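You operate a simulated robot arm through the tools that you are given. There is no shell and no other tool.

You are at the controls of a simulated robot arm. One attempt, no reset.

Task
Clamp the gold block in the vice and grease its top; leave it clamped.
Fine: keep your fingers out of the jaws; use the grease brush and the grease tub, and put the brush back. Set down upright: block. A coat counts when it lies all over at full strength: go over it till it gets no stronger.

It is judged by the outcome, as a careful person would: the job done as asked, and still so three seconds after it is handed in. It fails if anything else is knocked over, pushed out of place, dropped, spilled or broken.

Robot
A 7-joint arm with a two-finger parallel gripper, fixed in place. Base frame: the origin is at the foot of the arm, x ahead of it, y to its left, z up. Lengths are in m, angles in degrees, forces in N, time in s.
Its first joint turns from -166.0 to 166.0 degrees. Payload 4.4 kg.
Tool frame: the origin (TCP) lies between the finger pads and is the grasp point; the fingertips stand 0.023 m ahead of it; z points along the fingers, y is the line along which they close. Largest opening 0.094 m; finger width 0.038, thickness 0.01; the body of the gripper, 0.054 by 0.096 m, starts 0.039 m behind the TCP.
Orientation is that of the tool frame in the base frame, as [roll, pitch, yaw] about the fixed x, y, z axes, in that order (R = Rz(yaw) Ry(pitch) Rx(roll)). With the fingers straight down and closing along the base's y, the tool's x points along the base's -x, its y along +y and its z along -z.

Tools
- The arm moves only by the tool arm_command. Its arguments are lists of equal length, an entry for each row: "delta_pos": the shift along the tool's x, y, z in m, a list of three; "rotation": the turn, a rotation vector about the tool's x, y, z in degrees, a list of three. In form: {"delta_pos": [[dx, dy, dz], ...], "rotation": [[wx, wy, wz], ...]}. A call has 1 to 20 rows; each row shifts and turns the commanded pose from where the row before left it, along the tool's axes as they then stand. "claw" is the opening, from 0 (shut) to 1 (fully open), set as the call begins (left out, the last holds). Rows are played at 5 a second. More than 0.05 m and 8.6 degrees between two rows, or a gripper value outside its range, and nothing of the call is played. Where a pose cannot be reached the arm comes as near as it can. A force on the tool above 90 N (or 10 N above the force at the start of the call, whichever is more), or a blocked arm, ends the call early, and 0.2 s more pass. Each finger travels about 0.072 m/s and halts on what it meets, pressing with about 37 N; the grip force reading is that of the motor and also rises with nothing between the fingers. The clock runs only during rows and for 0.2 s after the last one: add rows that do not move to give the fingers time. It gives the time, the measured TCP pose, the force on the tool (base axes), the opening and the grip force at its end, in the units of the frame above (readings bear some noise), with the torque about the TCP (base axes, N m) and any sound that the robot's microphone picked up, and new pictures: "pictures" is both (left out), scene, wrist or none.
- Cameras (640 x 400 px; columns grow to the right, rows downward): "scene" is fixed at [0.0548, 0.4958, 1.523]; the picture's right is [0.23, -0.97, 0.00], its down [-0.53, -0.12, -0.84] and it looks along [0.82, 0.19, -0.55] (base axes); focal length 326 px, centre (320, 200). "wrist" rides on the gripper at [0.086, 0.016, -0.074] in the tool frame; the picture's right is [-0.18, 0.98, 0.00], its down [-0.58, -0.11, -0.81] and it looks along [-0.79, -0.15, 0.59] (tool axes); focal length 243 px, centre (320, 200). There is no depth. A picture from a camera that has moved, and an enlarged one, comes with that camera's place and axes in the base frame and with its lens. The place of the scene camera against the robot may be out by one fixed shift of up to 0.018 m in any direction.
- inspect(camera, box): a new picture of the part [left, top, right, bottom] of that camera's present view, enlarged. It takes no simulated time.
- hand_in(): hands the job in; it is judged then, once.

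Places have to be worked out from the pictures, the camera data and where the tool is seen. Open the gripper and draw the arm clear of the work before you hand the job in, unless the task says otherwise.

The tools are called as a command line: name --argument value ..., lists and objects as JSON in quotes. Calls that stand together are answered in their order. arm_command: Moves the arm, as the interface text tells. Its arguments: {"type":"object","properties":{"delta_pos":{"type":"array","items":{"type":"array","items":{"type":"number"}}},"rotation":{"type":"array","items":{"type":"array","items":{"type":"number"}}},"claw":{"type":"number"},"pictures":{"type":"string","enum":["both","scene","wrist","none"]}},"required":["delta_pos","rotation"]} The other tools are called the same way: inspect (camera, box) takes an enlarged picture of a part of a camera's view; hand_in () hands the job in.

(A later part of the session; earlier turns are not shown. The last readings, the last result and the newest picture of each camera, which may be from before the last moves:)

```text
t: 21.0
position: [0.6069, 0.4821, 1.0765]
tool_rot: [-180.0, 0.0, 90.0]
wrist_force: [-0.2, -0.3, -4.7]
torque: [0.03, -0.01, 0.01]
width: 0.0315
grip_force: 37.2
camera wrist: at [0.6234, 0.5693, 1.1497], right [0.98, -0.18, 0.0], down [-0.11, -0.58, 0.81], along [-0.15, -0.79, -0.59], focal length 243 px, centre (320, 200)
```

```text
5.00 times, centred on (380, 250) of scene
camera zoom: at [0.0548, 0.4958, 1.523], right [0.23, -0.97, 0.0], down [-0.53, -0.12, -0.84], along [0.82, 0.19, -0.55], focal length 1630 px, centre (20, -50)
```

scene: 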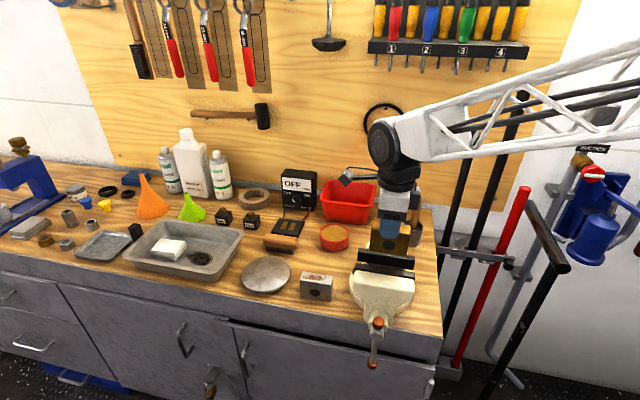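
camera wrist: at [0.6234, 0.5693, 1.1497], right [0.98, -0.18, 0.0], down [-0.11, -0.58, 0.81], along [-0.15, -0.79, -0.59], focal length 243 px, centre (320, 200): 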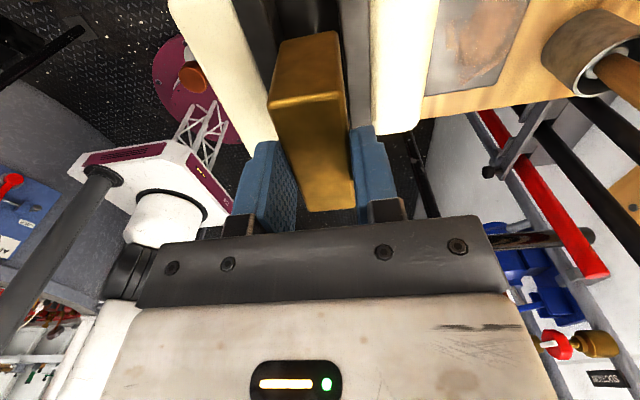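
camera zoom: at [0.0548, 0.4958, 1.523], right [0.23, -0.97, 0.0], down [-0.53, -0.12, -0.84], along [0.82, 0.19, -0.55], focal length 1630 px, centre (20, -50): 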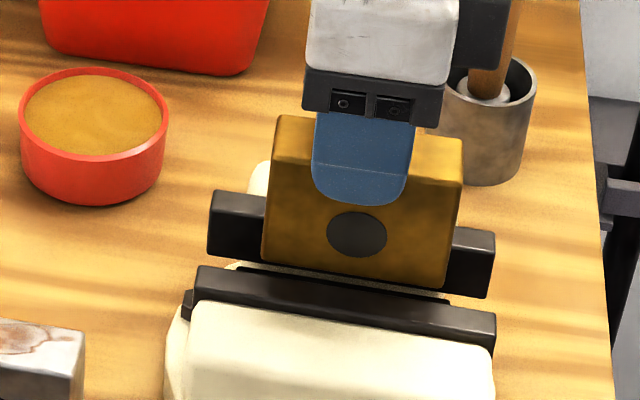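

The block sits between the jaw plates with slack on both sides. I'll continue lowering in small steps.

arm_command --delta_pos '[[0, 0, 0.008], [0, 0, 0.008], [0, 0, 0.008]]' --rotation '[[0, 0, 0], [0, 0, 0], [0, 0, 0]]' --pictures "none"

arm_command --delta_pos '[[0, 0, 0.006], [0, 0, 0.0]]' --rotation '[[0, 0, 0], [0, 0, 0]]' --pictures "wrist"

inspect --camera "scene" --box '[330, 210, 430, 290]'

```text
t: 21.8
position: [0.6085, 0.4813, 1.0528]
tool_rot: [180.0, 0.1, 90.0]
wrist_force: [-0.4, 0.9, -5.0]
torque: [0.0, 0.02, -0.02]
width: 0.0315
grip_force: 37.1
```

```text
t: 22.4
position: [0.6071, 0.4813, 1.0464]
tool_rot: [179.9, 0.0, 89.9]
wrist_force: [0.0, 0.0, -4.0]
torque: [0.03, 0.01, -0.03]
width: 0.0317
grip_force: 37.1
camera wrist: at [0.6229, 0.5695, 1.1197], right [0.98, -0.18, 0.0], down [-0.11, -0.58, 0.81], along [-0.15, -0.79, -0.59], focal length 243 px, centre (320, 200)
```

wrist: 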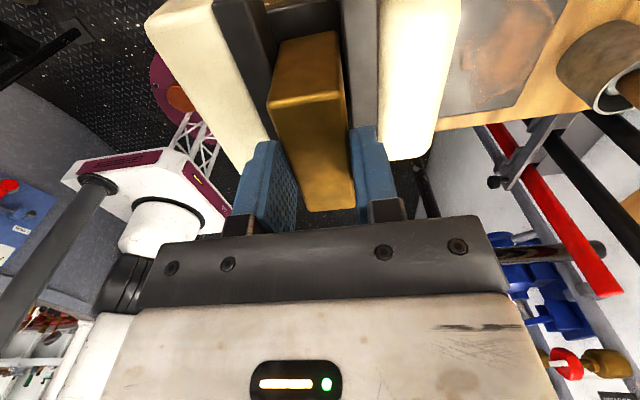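

```text
5.00 times, centred on (380, 250) of scene
camera zoom: at [0.0548, 0.4958, 1.523], right [0.23, -0.97, 0.0], down [-0.53, -0.12, -0.84], along [0.82, 0.19, -0.55], focal length 1630 px, centre (20, -50)
```

zoom: 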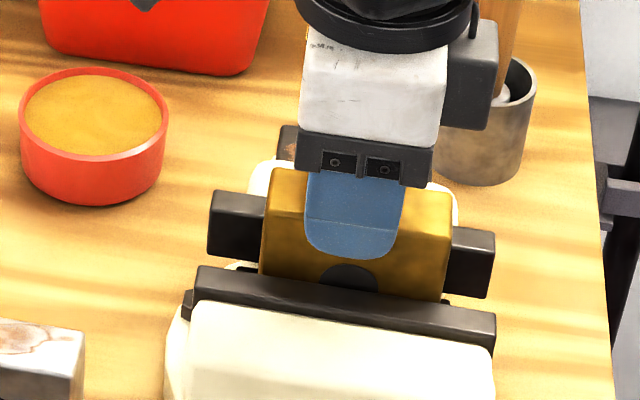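

arm_command --delta_pos '[[0, 0, 0.004], [0, 0, 0.003]]' --rotation '[[0, 0, 0], [0, 0, 0]]' --pictures "none"

arm_command --delta_pos '[[0, 0, 0.002], [0, 0, 0.0]]' --rotation '[[0, 0, 0], [0, 0, 0]]' --pictures "none"

arm_command --delta_pos '[[0, 0, 0.002], [0, 0, 0.0]]' --rotation '[[0, 0, 0], [0, 0, 0]]' --pictures "none"

```text
t: 23.0
position: [0.6062, 0.4819, 1.04]
tool_rot: [179.9, 0.0, 90.0]
wrist_force: [-0.2, -1.2, -3.8]
torque: [0.03, -0.02, 0.04]
width: 0.0316
grip_force: 37.2
```

```text
t: 23.6
position: [0.6061, 0.481, 1.0388]
tool_rot: [179.9, -0.1, 90.0]
wrist_force: [-1.5, 2.1, 9.1]
torque: [-0.28, 0.27, -0.06]
width: 0.0318
grip_force: 37.1
```

```text
t: 24.2
position: [0.6081, 0.4807, 1.0368]
tool_rot: [179.9, -0.1, 90.0]
wrist_force: [-1.7, 6.0, 27.8]
torque: [0.15, 0.07, 0.0]
width: 0.0317
grip_force: 37.1
```

Contact at TCP z≈1.038 means the block is resting on the bed with the fingertips about 1.4 cm above the jaws. I'll relieve the pressure slightly, check the view, and then release.

arm_command --delta_pos '[[0, 0, -0.002], [0, 0, 0]]' --rotation '[[0, 0, 0], [0, 0, 0]]' --pictures "wrist"

inspect --camera "wrist" --box '[220, 0, 440, 220]'

inspect --camera "scene" --box '[330, 210, 430, 290]'

```text
t: 24.8
position: [0.6068, 0.4793, 1.0373]
tool_rot: [-179.8, 0.1, 90.0]
wrist_force: [5.0, 0.5, 5.8]
torque: [0.37, -0.24, -0.15]
width: 0.0316
grip_force: 37.4
camera wrist: at [0.6225, 0.5676, 1.1097], right [0.98, -0.18, 0.0], down [-0.11, -0.58, 0.81], along [-0.15, -0.79, -0.59], focal length 243 px, centre (320, 200)
```

wrist: 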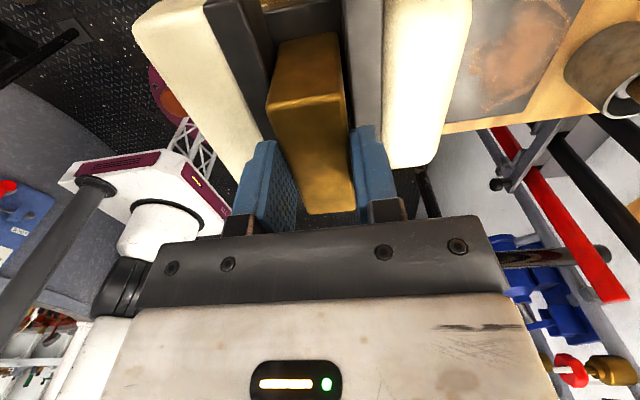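

```text
1.82 times, centred on (330, 110) of wrist
camera zoom: at [0.6225, 0.5676, 1.1097], right [0.98, -0.18, 0.0], down [-0.11, -0.58, 0.81], along [-0.15, -0.79, -0.59], focal length 441 px, centre (302, 364)
```

zoom: 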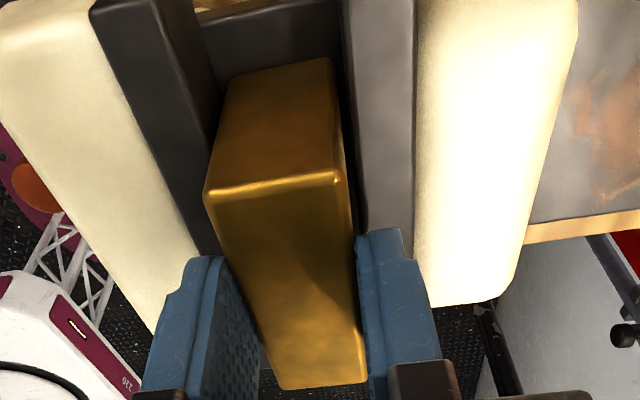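

```text
5.00 times, centred on (380, 250) of scene
camera zoom: at [0.0548, 0.4958, 1.523], right [0.23, -0.97, 0.0], down [-0.53, -0.12, -0.84], along [0.82, 0.19, -0.55], focal length 1630 px, centre (20, -50)
```

zoom: 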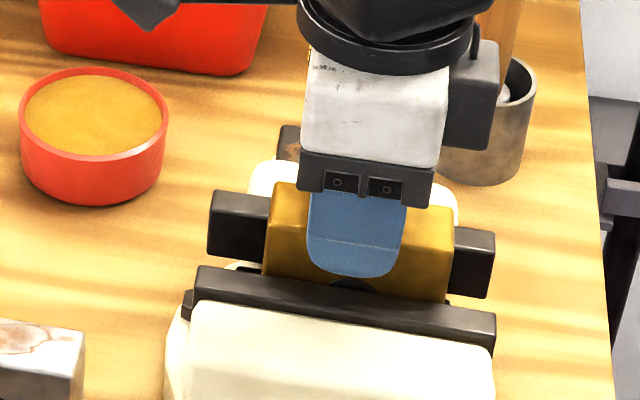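

The block sits on the bed, upright, with its top about 2.5 cm above the jaws. I'll release it and retreat straight up.

arm_command --delta_pos '[[0, 0, 0], [0, 0, 0], [0, 0, 0], [0, 0, -0.01], [0, 0, -0.03], [0, 0, -0.04], [0, 0, -0.04]]' --rotation '[[0, 0, 0], [0, 0, 0], [0, 0, 0], [0, 0, 0], [0, 0, 0], [0, 0, 0], [0, 0, 0]]' --claw 0.7 --pictures "both"

inspect --camera "wrist" --box '[220, 0, 440, 200]'

inspect --camera "scene" --box '[330, 210, 430, 290]'

```text
t: 26.4
position: [0.6055, 0.4789, 1.1558]
tool_rot: [-179.9, -0.1, 89.9]
wrist_force: [0.2, -0.3, 0.1]
torque: [0.01, 0.0, 0.01]
width: 0.0657
grip_force: 0.0
camera wrist: at [0.6214, 0.5666, 1.2286], right [0.98, -0.18, 0.0], down [-0.11, -0.58, 0.81], along [-0.15, -0.79, -0.59], focal length 243 px, centre (320, 200)
```

scene: 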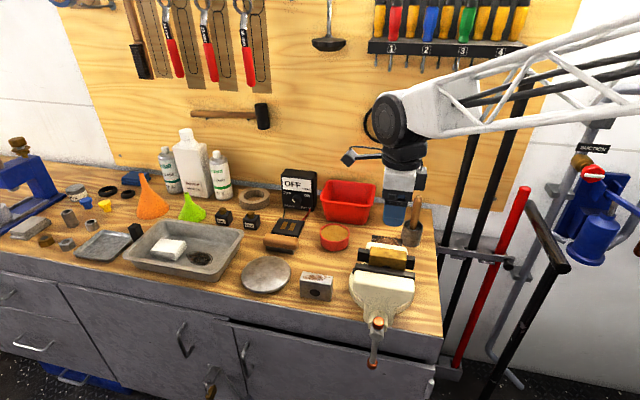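
wrist: 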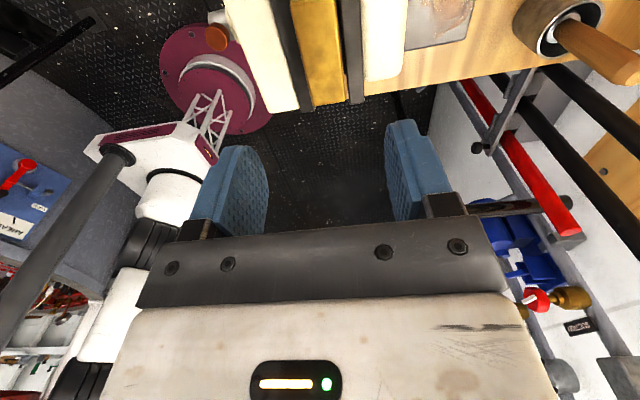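

```text
2.00 times, centred on (330, 100) of wrist
camera zoom: at [0.6214, 0.5666, 1.2286], right [0.98, -0.18, 0.0], down [-0.11, -0.58, 0.81], along [-0.15, -0.79, -0.59], focal length 485 px, centre (300, 400)
```

zoom: 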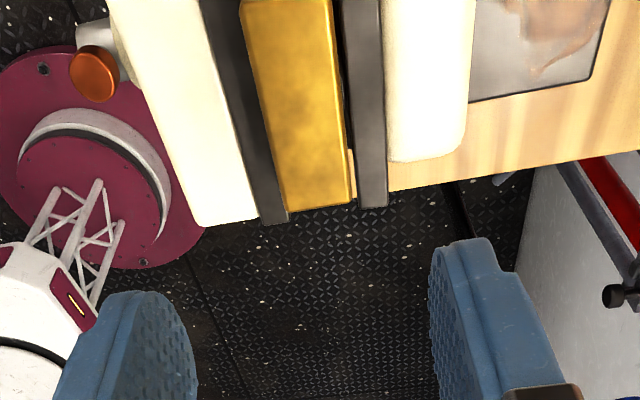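

```text
5.00 times, centred on (380, 250) of scene
camera zoom: at [0.0548, 0.4958, 1.523], right [0.23, -0.97, 0.0], down [-0.53, -0.12, -0.84], along [0.82, 0.19, -0.55], focal length 1630 px, centre (20, -50)
```

zoom: 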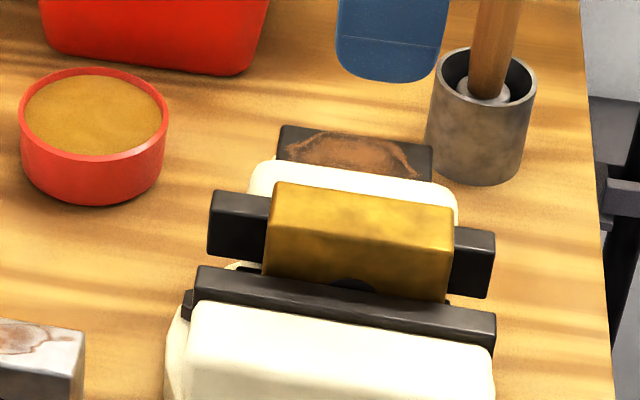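

The block stands in the jaws on its own. Now for the handle: I'll retreat towards the robot, then yaw another 90° so the camera rides above the tool when I point the fingers forward at the handle.

arm_command --delta_pos '[[0, -0.045, -0.01], [0, -0.045, 0], [0, -0.045, 0], [0, -0.045, 0], [0, 0, 0], [0, 0, 0], [0, 0, 0], [0, 0, 0], [0, 0, 0], [0, 0, 0], [0, 0, 0], [0, 0, 0], [0, 0, 0], [0, 0, 0], [0, 0, 0], [0, 0, 0]]' --rotation '[[0, 0, 0], [0, 0, 0], [0, 0, 0], [0, 0, 0], [0, 0, 8], [0, 0, 8], [0, 0, 8], [0, 0, 8], [0, 0, 8], [0, 0, 8], [0, 0, 8], [0, 0, 8], [0, 0, 8], [0, 0, 8], [0, 0, 8], [0, 0, 2]]' --pictures "both"

```text
t: 29.8
position: [0.4511, 0.4598, 1.174]
tool_rot: [-178.4, -0.2, 53.1]
wrist_force: [-0.2, 0.1, 0.4]
torque: [0.03, 0.01, 0.02]
width: 0.0658
grip_force: 0.1
out of reach, approached as far as the arm can: row 9, 10, 11, 12, 13, 14, 15, 16
camera wrist: at [0.5173, 0.5189, 1.247], right [0.67, -0.74, -0.03], down [-0.42, -0.42, 0.81], along [-0.61, -0.53, -0.59], focal length 243 px, centre (320, 200)
```

scene: 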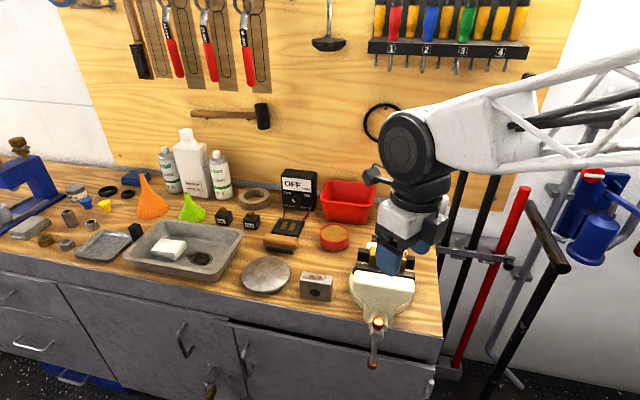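
wrist: 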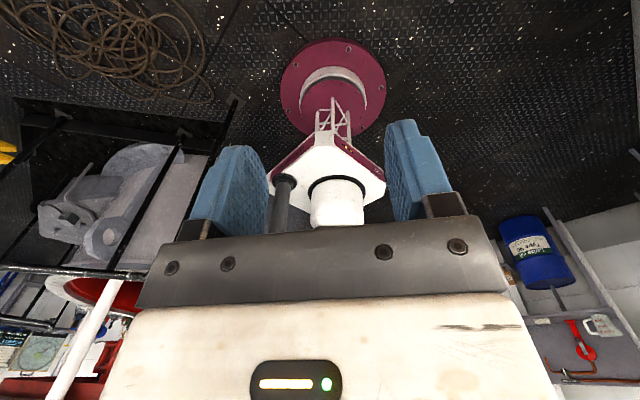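

Joint 7 reached its limit at yaw 53°. A better pose is the fingers pointing horizontally at azimuth ~45° with the camera looking along +x at the handle. First I'll yaw back and see how the commanded pose behaves.

arm_command --delta_pos '[[0, 0, 0], [0, 0, 0], [0, 0, 0], [0, 0, 0]]' --rotation '[[0, 0, -8], [0, 0, -8], [0, 0, -8], [0, 0, -8]]' --pictures "none"

```text
t: 30.8
position: [0.4506, 0.4601, 1.174]
tool_rot: [-179.1, -0.8, 84.5]
wrist_force: [0.4, -1.1, -0.2]
torque: [0.02, -0.03, 0.04]
width: 0.0659
grip_force: 0.1
```

arm_command --delta_pos '[[0, 0, 0], [0, 0, 0], [0, 0, 0], [0, 0, 0], [0, 0, 0], [0, 0, 0]]' --rotation '[[0, 0, -8.4], [0, 0, -8.4], [0, 0, -8.4], [0, 0, -8.4], [0, 0, -8.4], [0, 0, -8.4]]' --pictures "none"

arm_command --delta_pos '[[0, 0, 0], [0, 0, 0], [0, 0, 0], [0, 0, 0], [0, 0, 0], [0, 0, 0], [0, 0, 0], [0, 0, 0], [0, 0, 0], [0, 0, 0], [0, 0, 0]]' --rotation '[[-8.2, 0, 0], [-8.2, 0, 0], [-8.2, 0, 0], [-8.2, 0, 0], [-8.2, 0, 0], [-8.2, 0, 0], [-8.2, 0, 0], [-8.2, 0, 0], [-8.2, 0, 0], [-8.2, 0, 0], [-8.2, 0, 0]]' --claw 0 --pictures "both"

```text
t: 32.2
position: [0.4513, 0.4585, 1.1733]
tool_rot: [179.9, -1.1, 135.0]
wrist_force: [0.4, 0.1, 0.5]
torque: [0.0, -0.01, -0.02]
width: 0.0658
grip_force: 0.2
```

```text
t: 34.5
position: [0.4944, 0.4997, 0.9482]
tool_rot: [124.6, -3.2, 132.3]
wrist_force: [6.1, 6.6, 7.8]
torque: [-0.08, -0.1, 0.15]
width: 0.0001
grip_force: 37.0
out of reach, approached as far as the arm can: row 10, 11
stopped in row 11: the force on the tool passed its limit at 206 N (the readings are from after the stop); the commanded pose is now the measured one
camera wrist: at [0.3988, 0.5259, 1.0065], right [0.57, 0.2, 0.8], down [-0.13, -0.93, 0.33], along [0.81, -0.3, -0.5], focal length 243 px, centre (320, 200)
```

scene: 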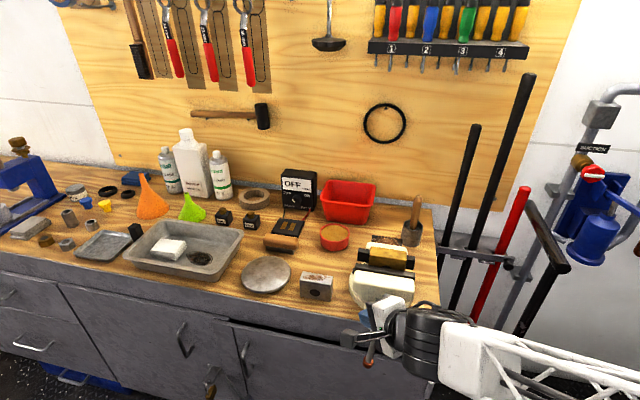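
wrist: 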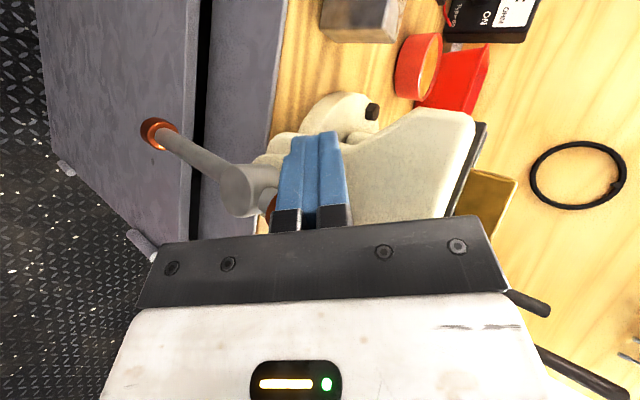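

The tilt became unreachable near the end; the arm sagged and touched the vice with a force spike. I'll check whether anything was disturbed before moving.

inspect --camera "wrist" --box '[120, 60, 540, 260]'

inspect --camera "scene" --box '[310, 220, 450, 380]'

```text
1.52 times, centred on (330, 160) of wrist
camera zoom: at [0.3988, 0.5259, 1.0065], right [0.57, 0.2, 0.8], down [-0.13, -0.93, 0.33], along [0.81, -0.3, -0.5], focal length 370 px, centre (305, 261)
```

zoom: 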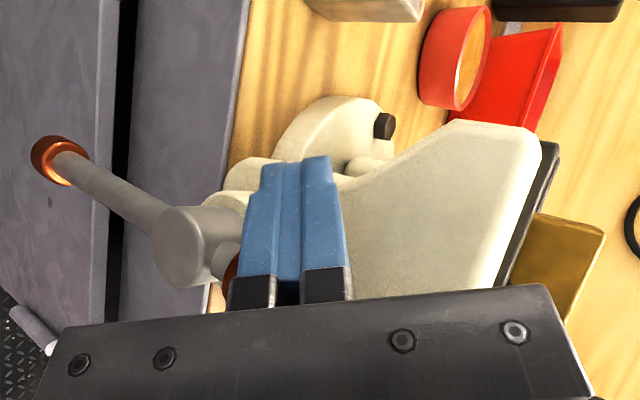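

```text
2.50 times, centred on (380, 300) of scene
camera zoom: at [0.0548, 0.4958, 1.523], right [0.23, -0.97, 0.0], down [-0.53, -0.12, -0.84], along [0.82, 0.19, -0.55], focal length 815 px, centre (170, -50)
```

zoom: 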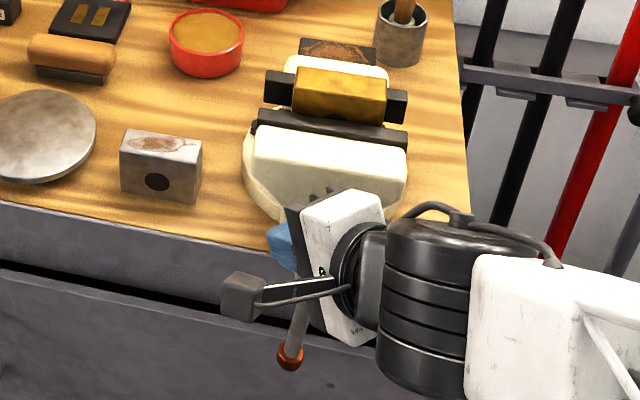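

The block is still in place and the vice hasn't shifted; the handle has only swung very slightly. The tool now points at azimuth 42° and about 35° below horizontal, which already suits pushing the handle. I'll back off gently along the tool axis.

arm_command --delta_pos '[[0, 0, -0.015], [0, 0, -0.025], [0, 0, -0.03]]' --rotation '[[0, 0, 0], [0, 0, 0], [0, 0, 0]]' --pictures "both"

```text
t: 35.3
position: [0.4516, 0.4583, 0.9842]
tool_rot: [124.8, -3.2, 132.2]
wrist_force: [0.9, -0.9, -0.3]
torque: [-0.01, 0.03, 0.0]
width: 0.0001
grip_force: 36.8
camera wrist: at [0.3561, 0.4856, 1.0434], right [0.57, 0.21, 0.8], down [-0.13, -0.93, 0.34], along [0.81, -0.3, -0.5], focal length 243 px, centre (320, 200)
```

scene: 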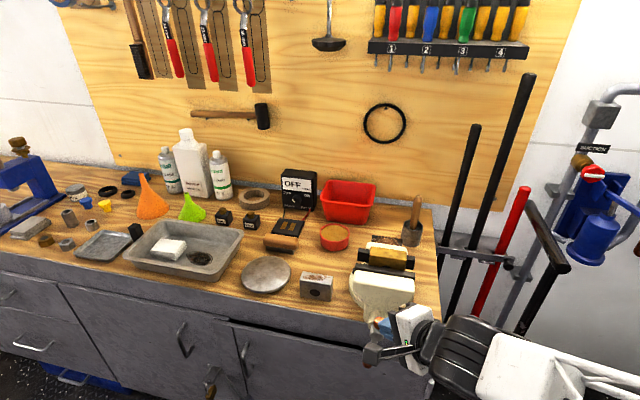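
wrist: 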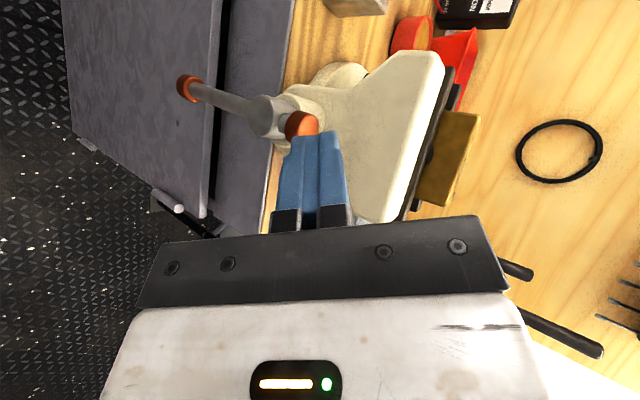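

The spindle axis is near (y 0.481, z 0.90) and the handle bar is about 0.125 m long below it. I'll go around on the right (−y) side with the fingers closed like a peg, then push the bar's lower end to the left (clockwise seen from the front), checking reach as I go.

arm_command --delta_pos '[[-0.0153, -0.0291, -0.0134], [-0.0152, -0.0291, -0.0133], [-0.0063, -0.0244, 0.0287], [-0.0063, -0.0244, 0.0287], [-0.0062, -0.0243, 0.0287]]' --rotation '[[0, 0, 0], [0, 0, 0], [0, 0, 0], [0, 0, 0], [0, 0, 0]]' --pictures "both"

```text
t: 36.5
position: [0.4606, 0.4091, 0.8413]
tool_rot: [124.6, -3.4, 132.2]
wrist_force: [-0.7, -0.6, 0.7]
torque: [-0.01, 0.04, 0.04]
width: 0.0
grip_force: 36.7
camera wrist: at [0.3647, 0.4368, 0.9015], right [0.57, 0.21, 0.8], down [-0.13, -0.93, 0.34], along [0.81, -0.3, -0.5], focal length 243 px, centre (320, 200)
```

scene: 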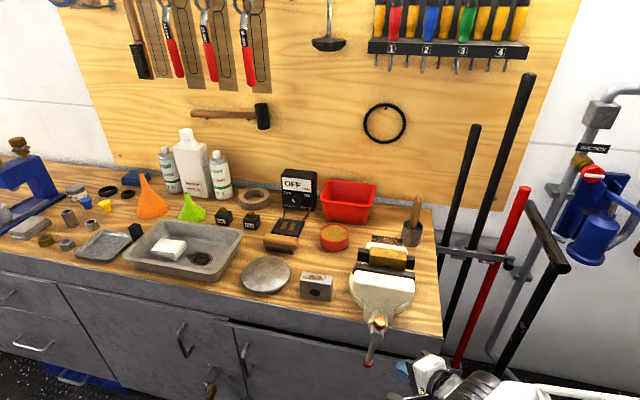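
wrist: 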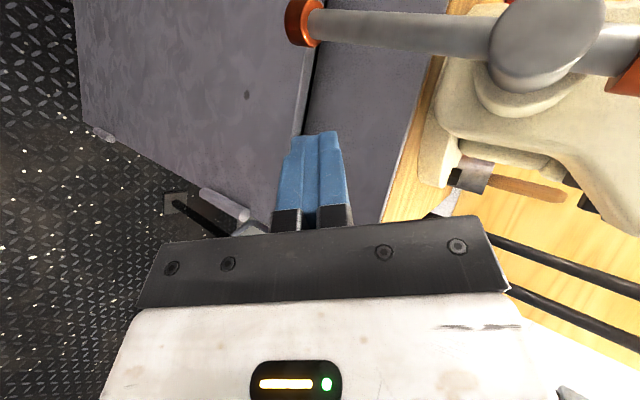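

This is an excellent view: I now triangulate the handle's pivot at (0.486, 0.480, 0.903) and its lower ball at (0.487, 0.489, 0.788). I'll move the peg to just right of the bar.

arm_command --delta_pos '[[0.0002, 0.0058, 0.0267], [0.0003, 0.0059, 0.0267]]' --rotation '[[0, 0, 0], [0, 0, 0]]' --pictures "both"

inspect --camera "scene" --box '[320, 270, 440, 390]'

```text
t: 37.1
position: [0.5003, 0.4443, 0.8216]
tool_rot: [124.8, -3.4, 132.1]
wrist_force: [-0.3, -0.7, -0.5]
torque: [0.02, 0.04, 0.0]
width: 0.0
grip_force: 37.3
camera wrist: at [0.405, 0.4731, 0.88], right [0.57, 0.2, 0.8], down [-0.13, -0.93, 0.33], along [0.81, -0.3, -0.5], focal length 243 px, centre (320, 200)
```

scene: 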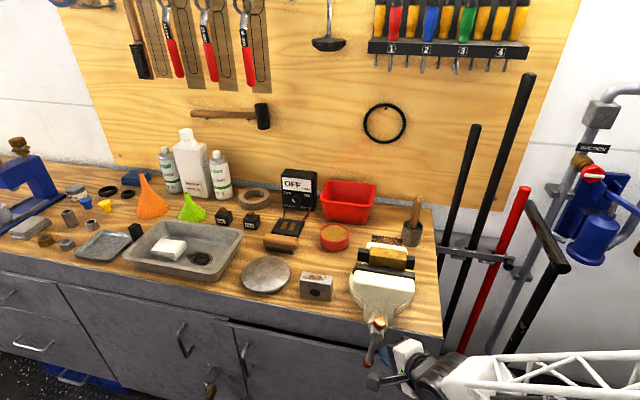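
wrist: 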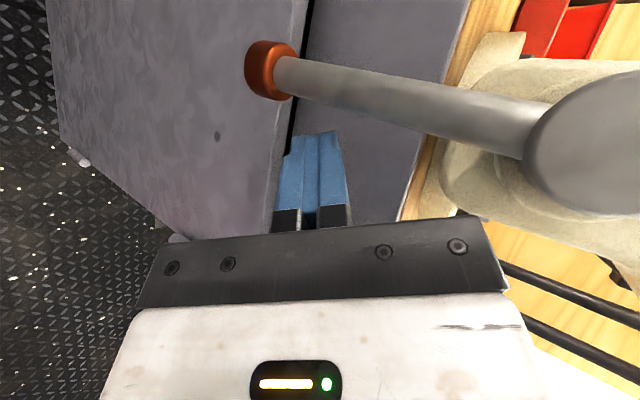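

```text
3.33 times, centred on (380, 330) of scene
camera zoom: at [0.0548, 0.4958, 1.523], right [0.23, -0.97, 0.0], down [-0.53, -0.12, -0.84], along [0.82, 0.19, -0.55], focal length 1087 px, centre (120, -233)
```

zoom: 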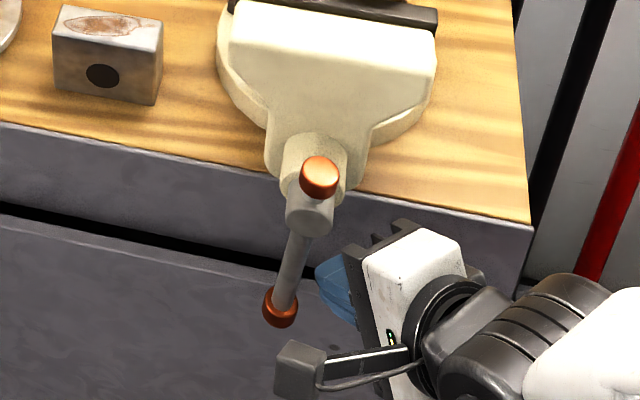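

The peg is right of the bar and clear of the cabinet. I'll start pushing the bar's lower end to the left, to about 25° of rotation, and read the force.

arm_command --delta_pos '[[0.0076, 0.0017, 0.0043], [0.0076, 0.0017, 0.0043], [0.0076, 0.0017, 0.0043], [0.0076, 0.0017, 0.0043], [0.0076, 0.0017, 0.0043]]' --rotation '[[0, 0, 0], [0, 0, 0], [0, 0, 0], [0, 0, 0], [0, 0, 0]]' --pictures "both"

inspect --camera "scene" --box '[320, 230, 440, 390]'

```text
t: 38.3
position: [0.4872, 0.4872, 0.8167]
tool_rot: [124.8, -3.3, 132.2]
wrist_force: [1.9, -7.4, -0.8]
torque: [-0.05, 0.0, -0.09]
width: 0.0
grip_force: 37.1
camera wrist: at [0.3927, 0.515, 0.8753], right [0.57, 0.21, 0.8], down [-0.13, -0.93, 0.34], along [0.81, -0.3, -0.5], focal length 243 px, centre (320, 200)
```

scene: 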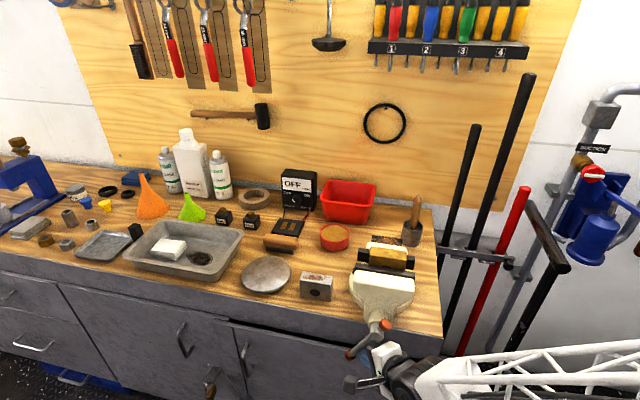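
wrist: 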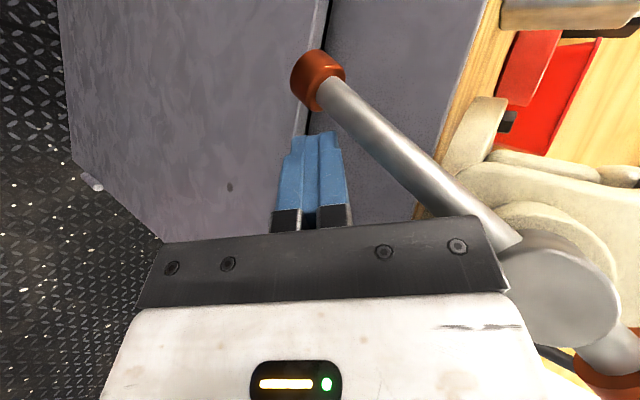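

```text
2.50 times, centred on (380, 310) of scene
camera zoom: at [0.0548, 0.4958, 1.523], right [0.23, -0.97, 0.0], down [-0.53, -0.12, -0.84], along [0.82, 0.19, -0.55], focal length 815 px, centre (170, -75)
```

zoom: 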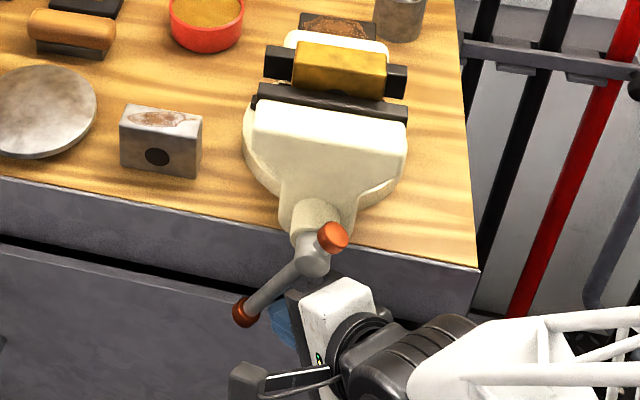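

The bar turns smoothly at about 7 N. I'll keep following the arc up to roughly 90°.

arm_command --delta_pos '[[0.0143, 0.0088, 0.003], [0.0143, 0.0088, 0.0031], [0.0141, 0.0154, -0.0021], [0.0141, 0.0154, -0.0021], [0.0095, 0.0152, -0.0084], [0.0094, 0.0151, -0.0084]]' --rotation '[[0, 0, 0], [0, 0, 0], [0, 0, 0], [0, 0, 0], [0, 0, 0], [0, 0, 0]]' --pictures "both"

inspect --camera "scene" --box '[320, 230, 440, 390]'

```text
t: 38.9
position: [0.4766, 0.508, 0.8171]
tool_rot: [125.7, -3.3, 131.9]
wrist_force: [-3.3, -2.7, -2.3]
torque: [0.18, -0.14, -0.08]
width: 0.0
grip_force: 36.7
stopped in row 2: the force on the tool passed its limit at 113 N (the readings are from after the stop); the commanded pose is now the measured one
camera wrist: at [0.3827, 0.5374, 0.8776], right [0.58, 0.21, 0.79], down [-0.13, -0.93, 0.35], along [0.8, -0.31, -0.51], focal length 243 px, centre (320, 200)
```

scene: 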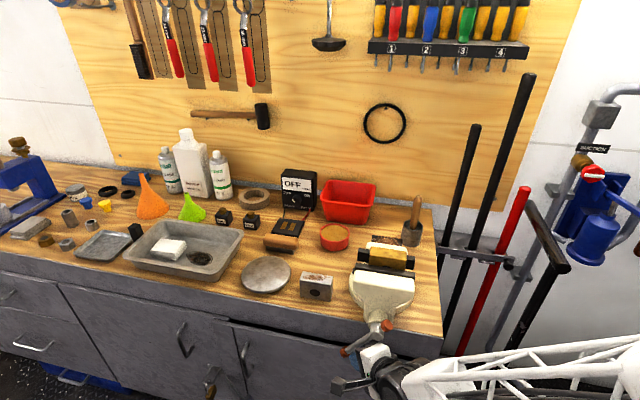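
wrist: 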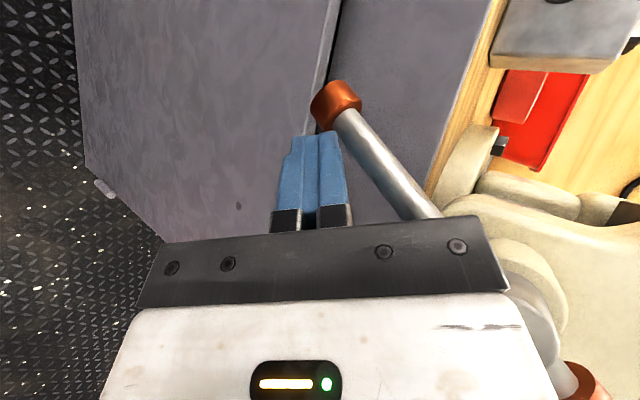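

```text
2.50 times, centred on (380, 310) of scene
camera zoom: at [0.0548, 0.4958, 1.523], right [0.23, -0.97, 0.0], down [-0.53, -0.12, -0.84], along [0.82, 0.19, -0.55], focal length 815 px, centre (170, -75)
```

zoom: 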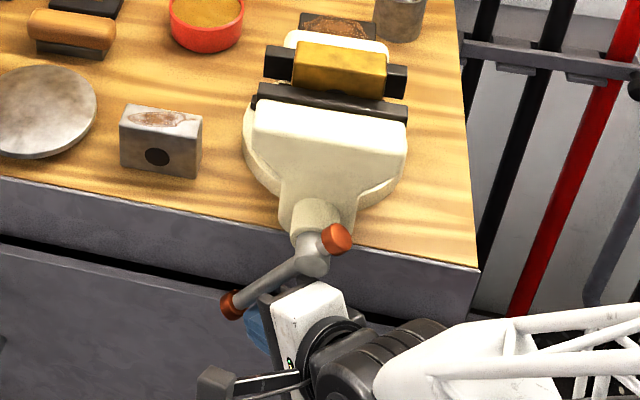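

The push stopped at about 35° with a force spike. I need to tell whether the vice has already tightened or the gripper is jammed against the ball, so I'll zoom in on the jaws and the handle.

inspect --camera "scene" --box '[340, 235, 430, 290]'

inspect --camera "scene" --box '[330, 300, 430, 390]'

inspect --camera "wrist" --box '[250, 60, 520, 240]'

```text
7.11 times, centred on (385, 262) of scene
camera zoom: at [0.0548, 0.4958, 1.523], right [0.23, -0.97, 0.0], down [-0.53, -0.12, -0.84], along [0.82, 0.19, -0.55], focal length 2319 px, centre (-142, -244)
```

zoom: 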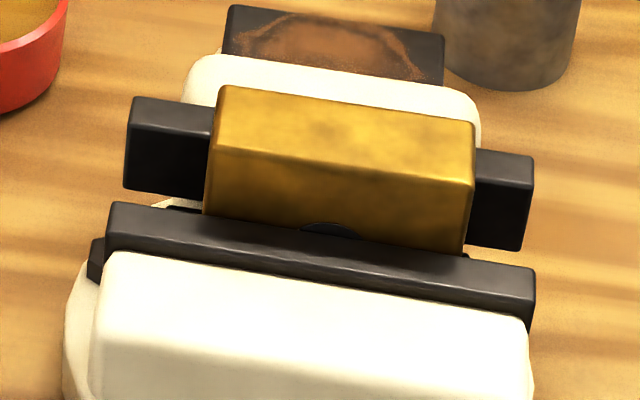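

```text
4.44 times, centred on (380, 345) of scene
camera zoom: at [0.0548, 0.4958, 1.523], right [0.23, -0.97, 0.0], down [-0.53, -0.12, -0.84], along [0.82, 0.19, -0.55], focal length 1449 px, centre (53, -444)
```

zoom: 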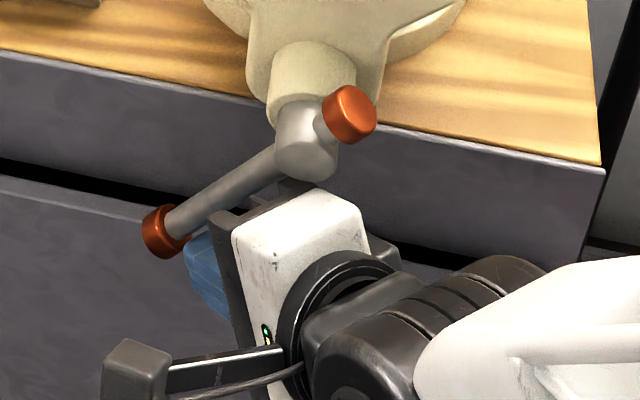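

```text
2.22 times, centred on (385, 150) of wrist
camera zoom: at [0.3827, 0.5374, 0.8776], right [0.58, 0.21, 0.79], down [-0.13, -0.93, 0.35], along [0.8, -0.31, -0.51], focal length 539 px, centre (176, 311)
```

zoom: 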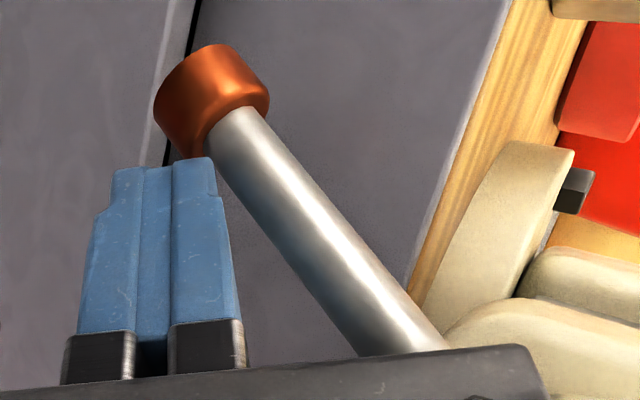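

The handle isn't tight. The gripper body's corner ran into the spindle head from below because the tool is too steep. I'll back off down and away from the handle, then reorient so the tool points more nearly along +x.

arm_command --delta_pos '[[-0.0082, -0.0158, 0.0028], [0.0201, -0.0136, -0.0176], [0.0201, -0.0136, -0.0176], [0.0201, -0.0136, -0.0176]]' --rotation '[[0, 0, 0], [0, 0, 0], [0, 0, 0], [0, 0, 0]]' --pictures "none"

arm_command --delta_pos '[[0, 0, 0], [0, 0, 0]]' --rotation '[[-7, 0, 0], [-7, 0, 0]]' --pictures "both"

```text
t: 39.9
position: [0.3884, 0.4976, 0.8009]
tool_rot: [125.8, -3.3, 131.9]
wrist_force: [1.2, 0.2, 0.6]
torque: [0.03, -0.02, 0.0]
width: 0.0
grip_force: 36.7
```

```text
t: 40.5
position: [0.3865, 0.498, 0.8027]
tool_rot: [111.6, -3.3, 131.9]
wrist_force: [-0.1, 0.7, 0.1]
torque: [0.0, -0.01, 0.0]
width: 0.0
grip_force: 37.2
camera wrist: at [0.2835, 0.5198, 0.8486], right [0.43, 0.07, 0.9], down [-0.19, -0.97, 0.16], along [0.88, -0.24, -0.4], focal length 243 px, centre (320, 200)
```

scene: 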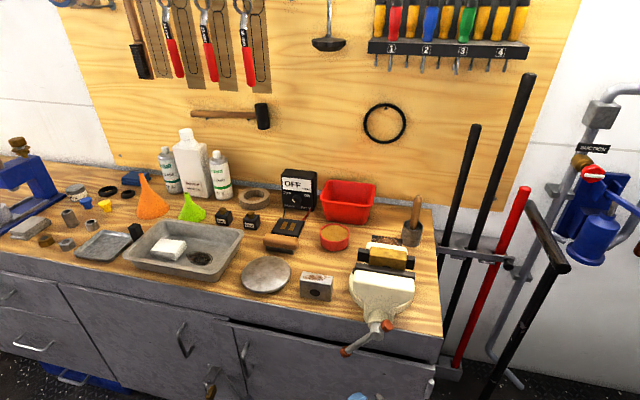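
wrist: 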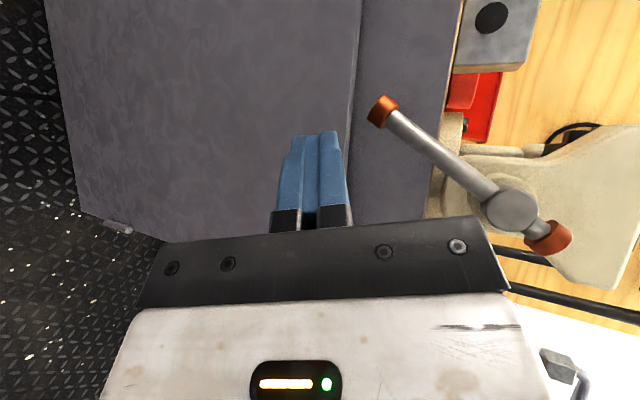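

The shallower angle is reachable down here, and the handle stays where I left it. I'll continue levelling the tool and turning it towards +x in small steps, checking reach.

arm_command --delta_pos '[[0, 0, 0], [0, 0, 0], [0, 0, 0]]' --rotation '[[-7, 0, 0], [-7, 0, 0], [0, -8, 0]]' --pictures "none"

arm_command --delta_pos '[[0, 0, 0], [0, 0, 0]]' --rotation '[[0, -8, 0], [0, -8, 0]]' --pictures "both"

```text
t: 41.3
position: [0.3865, 0.4988, 0.8025]
tool_rot: [98.0, -2.1, 123.9]
wrist_force: [-0.7, 0.1, 0.1]
torque: [0.01, 0.0, -0.01]
width: 0.0
grip_force: 37.5
```

```text
t: 41.9
position: [0.3872, 0.4978, 0.8041]
tool_rot: [98.4, 0.0, 108.1]
wrist_force: [1.0, 0.0, -0.5]
torque: [0.01, -0.02, -0.01]
width: 0.0
grip_force: 36.8
camera wrist: at [0.291, 0.5598, 0.8291], right [0.19, -0.13, 0.97], down [-0.59, -0.81, 0.01], along [0.78, -0.58, -0.23], focal length 243 px, centre (320, 200)
```

scene: 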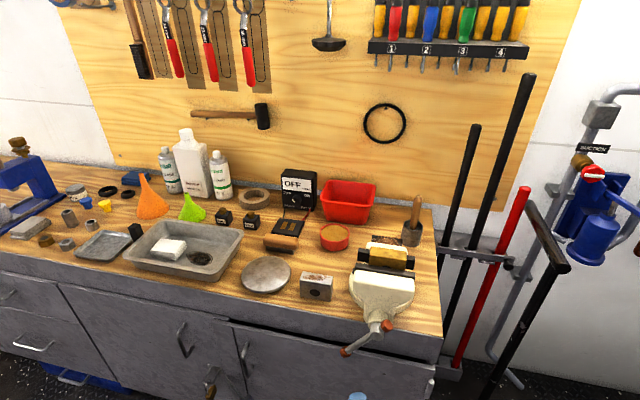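
wrist: 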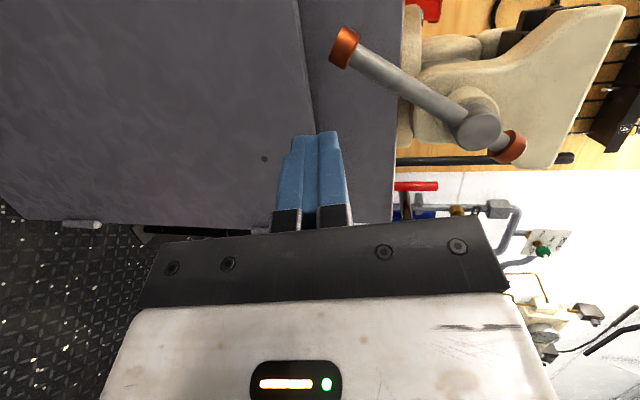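

The tool now points nearly along +x (azimuth 18°, 8° down) and reaches comfortably, with an unobstructed scene view. The bar sits at about 34°. I'll bring the peg back in behind it on the −y side.

arm_command --delta_pos '[[-0.0231, 0.0052, 0.025], [-0.023, 0.0052, 0.025], [-0.0075, 0.0096, 0.031]]' --rotation '[[0, 0, 0], [0, 0, 0], [0, 0, 0]]' --pictures "both"

```text
t: 42.7
position: [0.4813, 0.4742, 0.8106]
tool_rot: [98.3, 0.1, 108.3]
wrist_force: [0.0, 1.0, -0.1]
torque: [0.01, 0.02, 0.0]
width: 0.0
grip_force: 36.7
camera wrist: at [0.3855, 0.535, 0.8363], right [0.19, -0.13, 0.97], down [-0.59, -0.81, 0.01], along [0.78, -0.58, -0.23], focal length 243 px, centre (320, 200)
```

scene: 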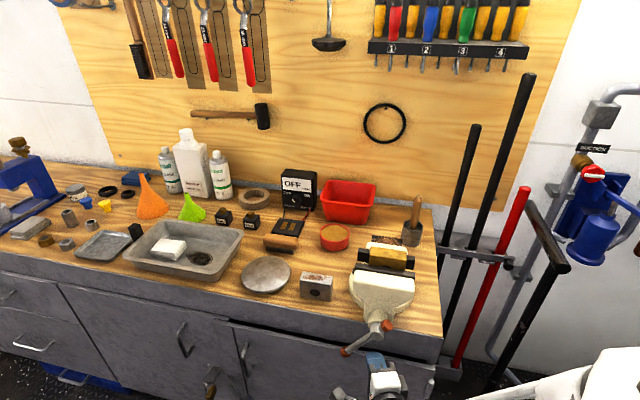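
wrist: 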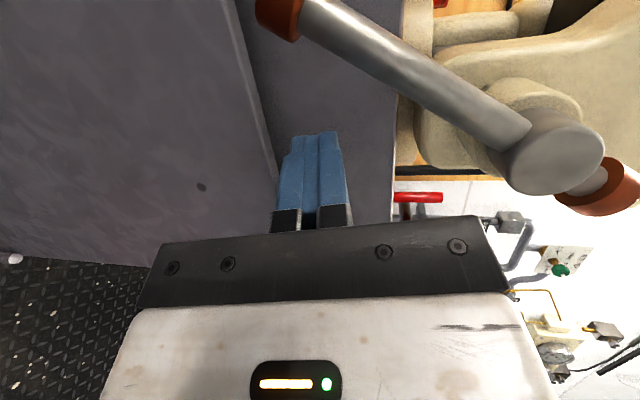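

arm_command --delta_pos '[[0.01, 0.004, 0.0027], [0.0099, 0.004, 0.0027], [0.0105, 0.0062, 0.0012], [0.0105, 0.0062, 0.0013], [0.0104, 0.0062, 0.0012], [0.0104, 0.0062, 0.0013]]' --rotation '[[0, 0, 0], [0, 0, 0], [0, 0, 0], [0, 0, 0], [0, 0, 0], [0, 0, 0]]' --pictures "both"

inspect --camera "scene" --box '[320, 230, 440, 390]'

```text
t: 44.1
position: [0.4762, 0.5369, 0.8428]
tool_rot: [98.4, 0.0, 108.2]
wrist_force: [0.0, -8.2, -2.4]
torque: [-0.07, 0.06, -0.16]
width: 0.0002
grip_force: 37.0
camera wrist: at [0.3814, 0.5985, 0.8686], right [0.19, -0.13, 0.97], down [-0.59, -0.81, 0.01], along [0.78, -0.58, -0.23], focal length 243 px, centre (320, 200)
```

scene: 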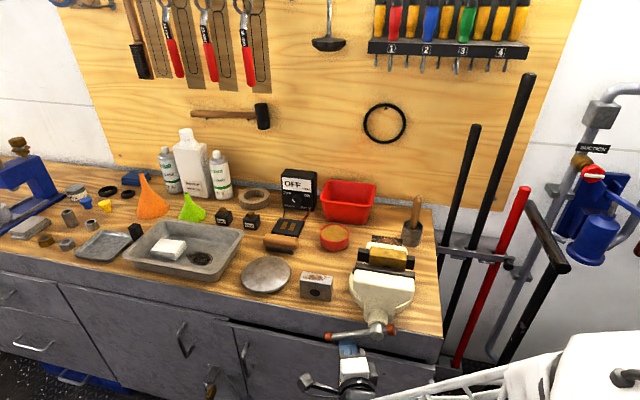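
wrist: 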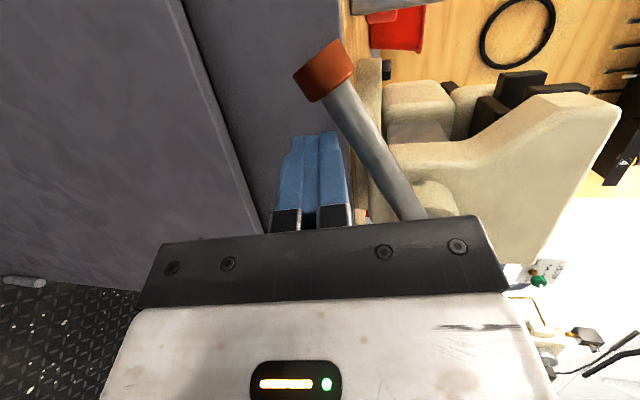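

```text
2.50 times, centred on (380, 310) of scene
camera zoom: at [0.0548, 0.4958, 1.523], right [0.23, -0.97, 0.0], down [-0.53, -0.12, -0.84], along [0.82, 0.19, -0.55], focal length 815 px, centre (170, -75)
```

zoom: 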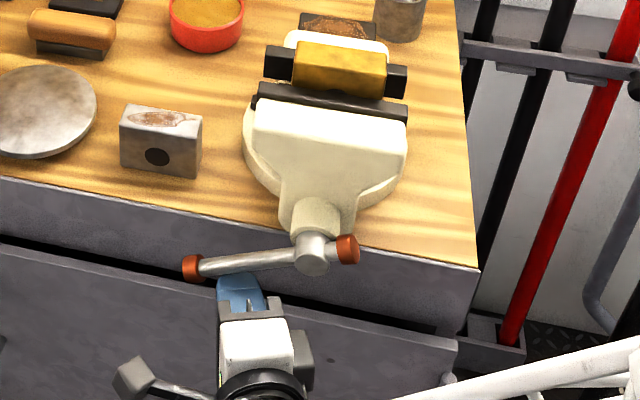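

The bar is at 60° and moving smoothly. I'll continue over the arc through 120°.

arm_command --delta_pos '[[0.0079, 0.0105, 0.0001], [0.0078, 0.0105, 0.0001], [0.0041, 0.0123, -0.0011], [0.004, 0.0122, -0.0012], [0.0016, 0.0091, -0.002], [0.0015, 0.0091, -0.0021], [-0.0006, 0.0098, -0.0028], [-0.0007, 0.0097, -0.0028]]' --rotation '[[0, 0, 0], [0, 0, 0], [0, 0, 0], [0, 0, 0], [0, 0, 0], [0, 0, 0], [0, 0, 0], [0, 0, 0]]' --pictures "both"

inspect --camera "scene" --box '[320, 230, 440, 390]'

inspect --camera "scene" --box '[340, 235, 430, 290]'

```text
t: 45.9
position: [0.4695, 0.5632, 0.9265]
tool_rot: [98.4, 0.0, 108.2]
wrist_force: [0.4, -1.4, -10.0]
torque: [0.11, 0.29, 0.01]
width: 0.0001
grip_force: 36.8
camera wrist: at [0.3746, 0.6235, 0.9514], right [0.19, -0.13, 0.97], down [-0.59, -0.81, 0.01], along [0.78, -0.58, -0.23], focal length 243 px, centre (320, 200)
```

scene: 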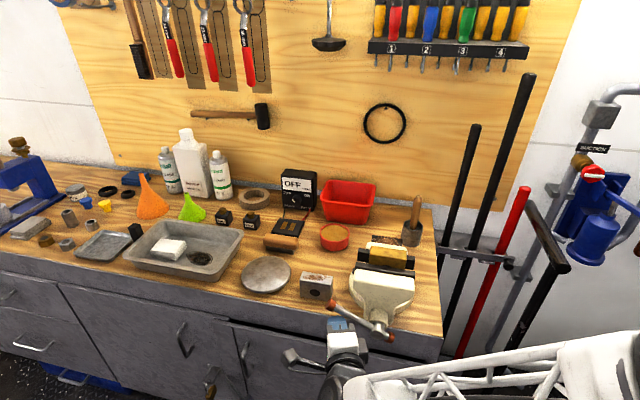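
wrist: 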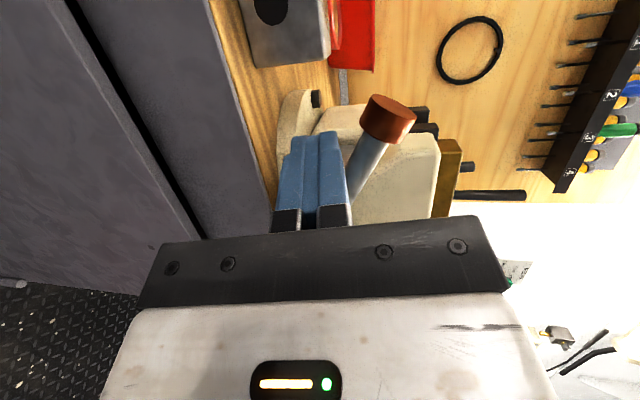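

```text
2.50 times, centred on (380, 310) of scene
camera zoom: at [0.0548, 0.4958, 1.523], right [0.23, -0.97, 0.0], down [-0.53, -0.12, -0.84], along [0.82, 0.19, -0.55], focal length 815 px, centre (170, -75)
```

zoom: 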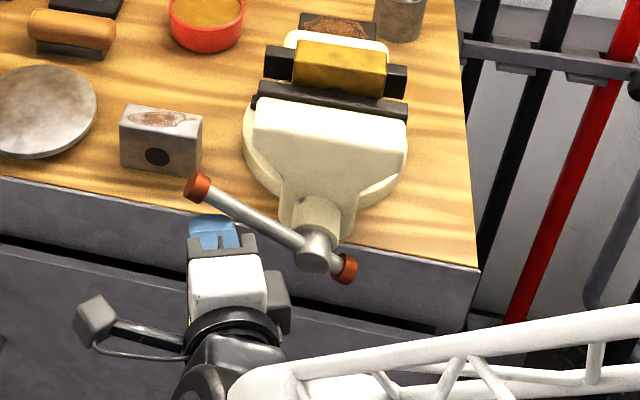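

```text
7.11 times, centred on (385, 262) of scene
camera zoom: at [0.0548, 0.4958, 1.523], right [0.23, -0.97, 0.0], down [-0.53, -0.12, -0.84], along [0.82, 0.19, -0.55], focal length 2319 px, centre (-142, -244)
```

zoom: 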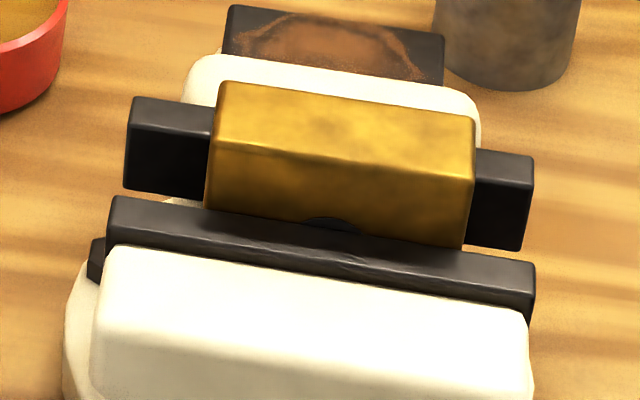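

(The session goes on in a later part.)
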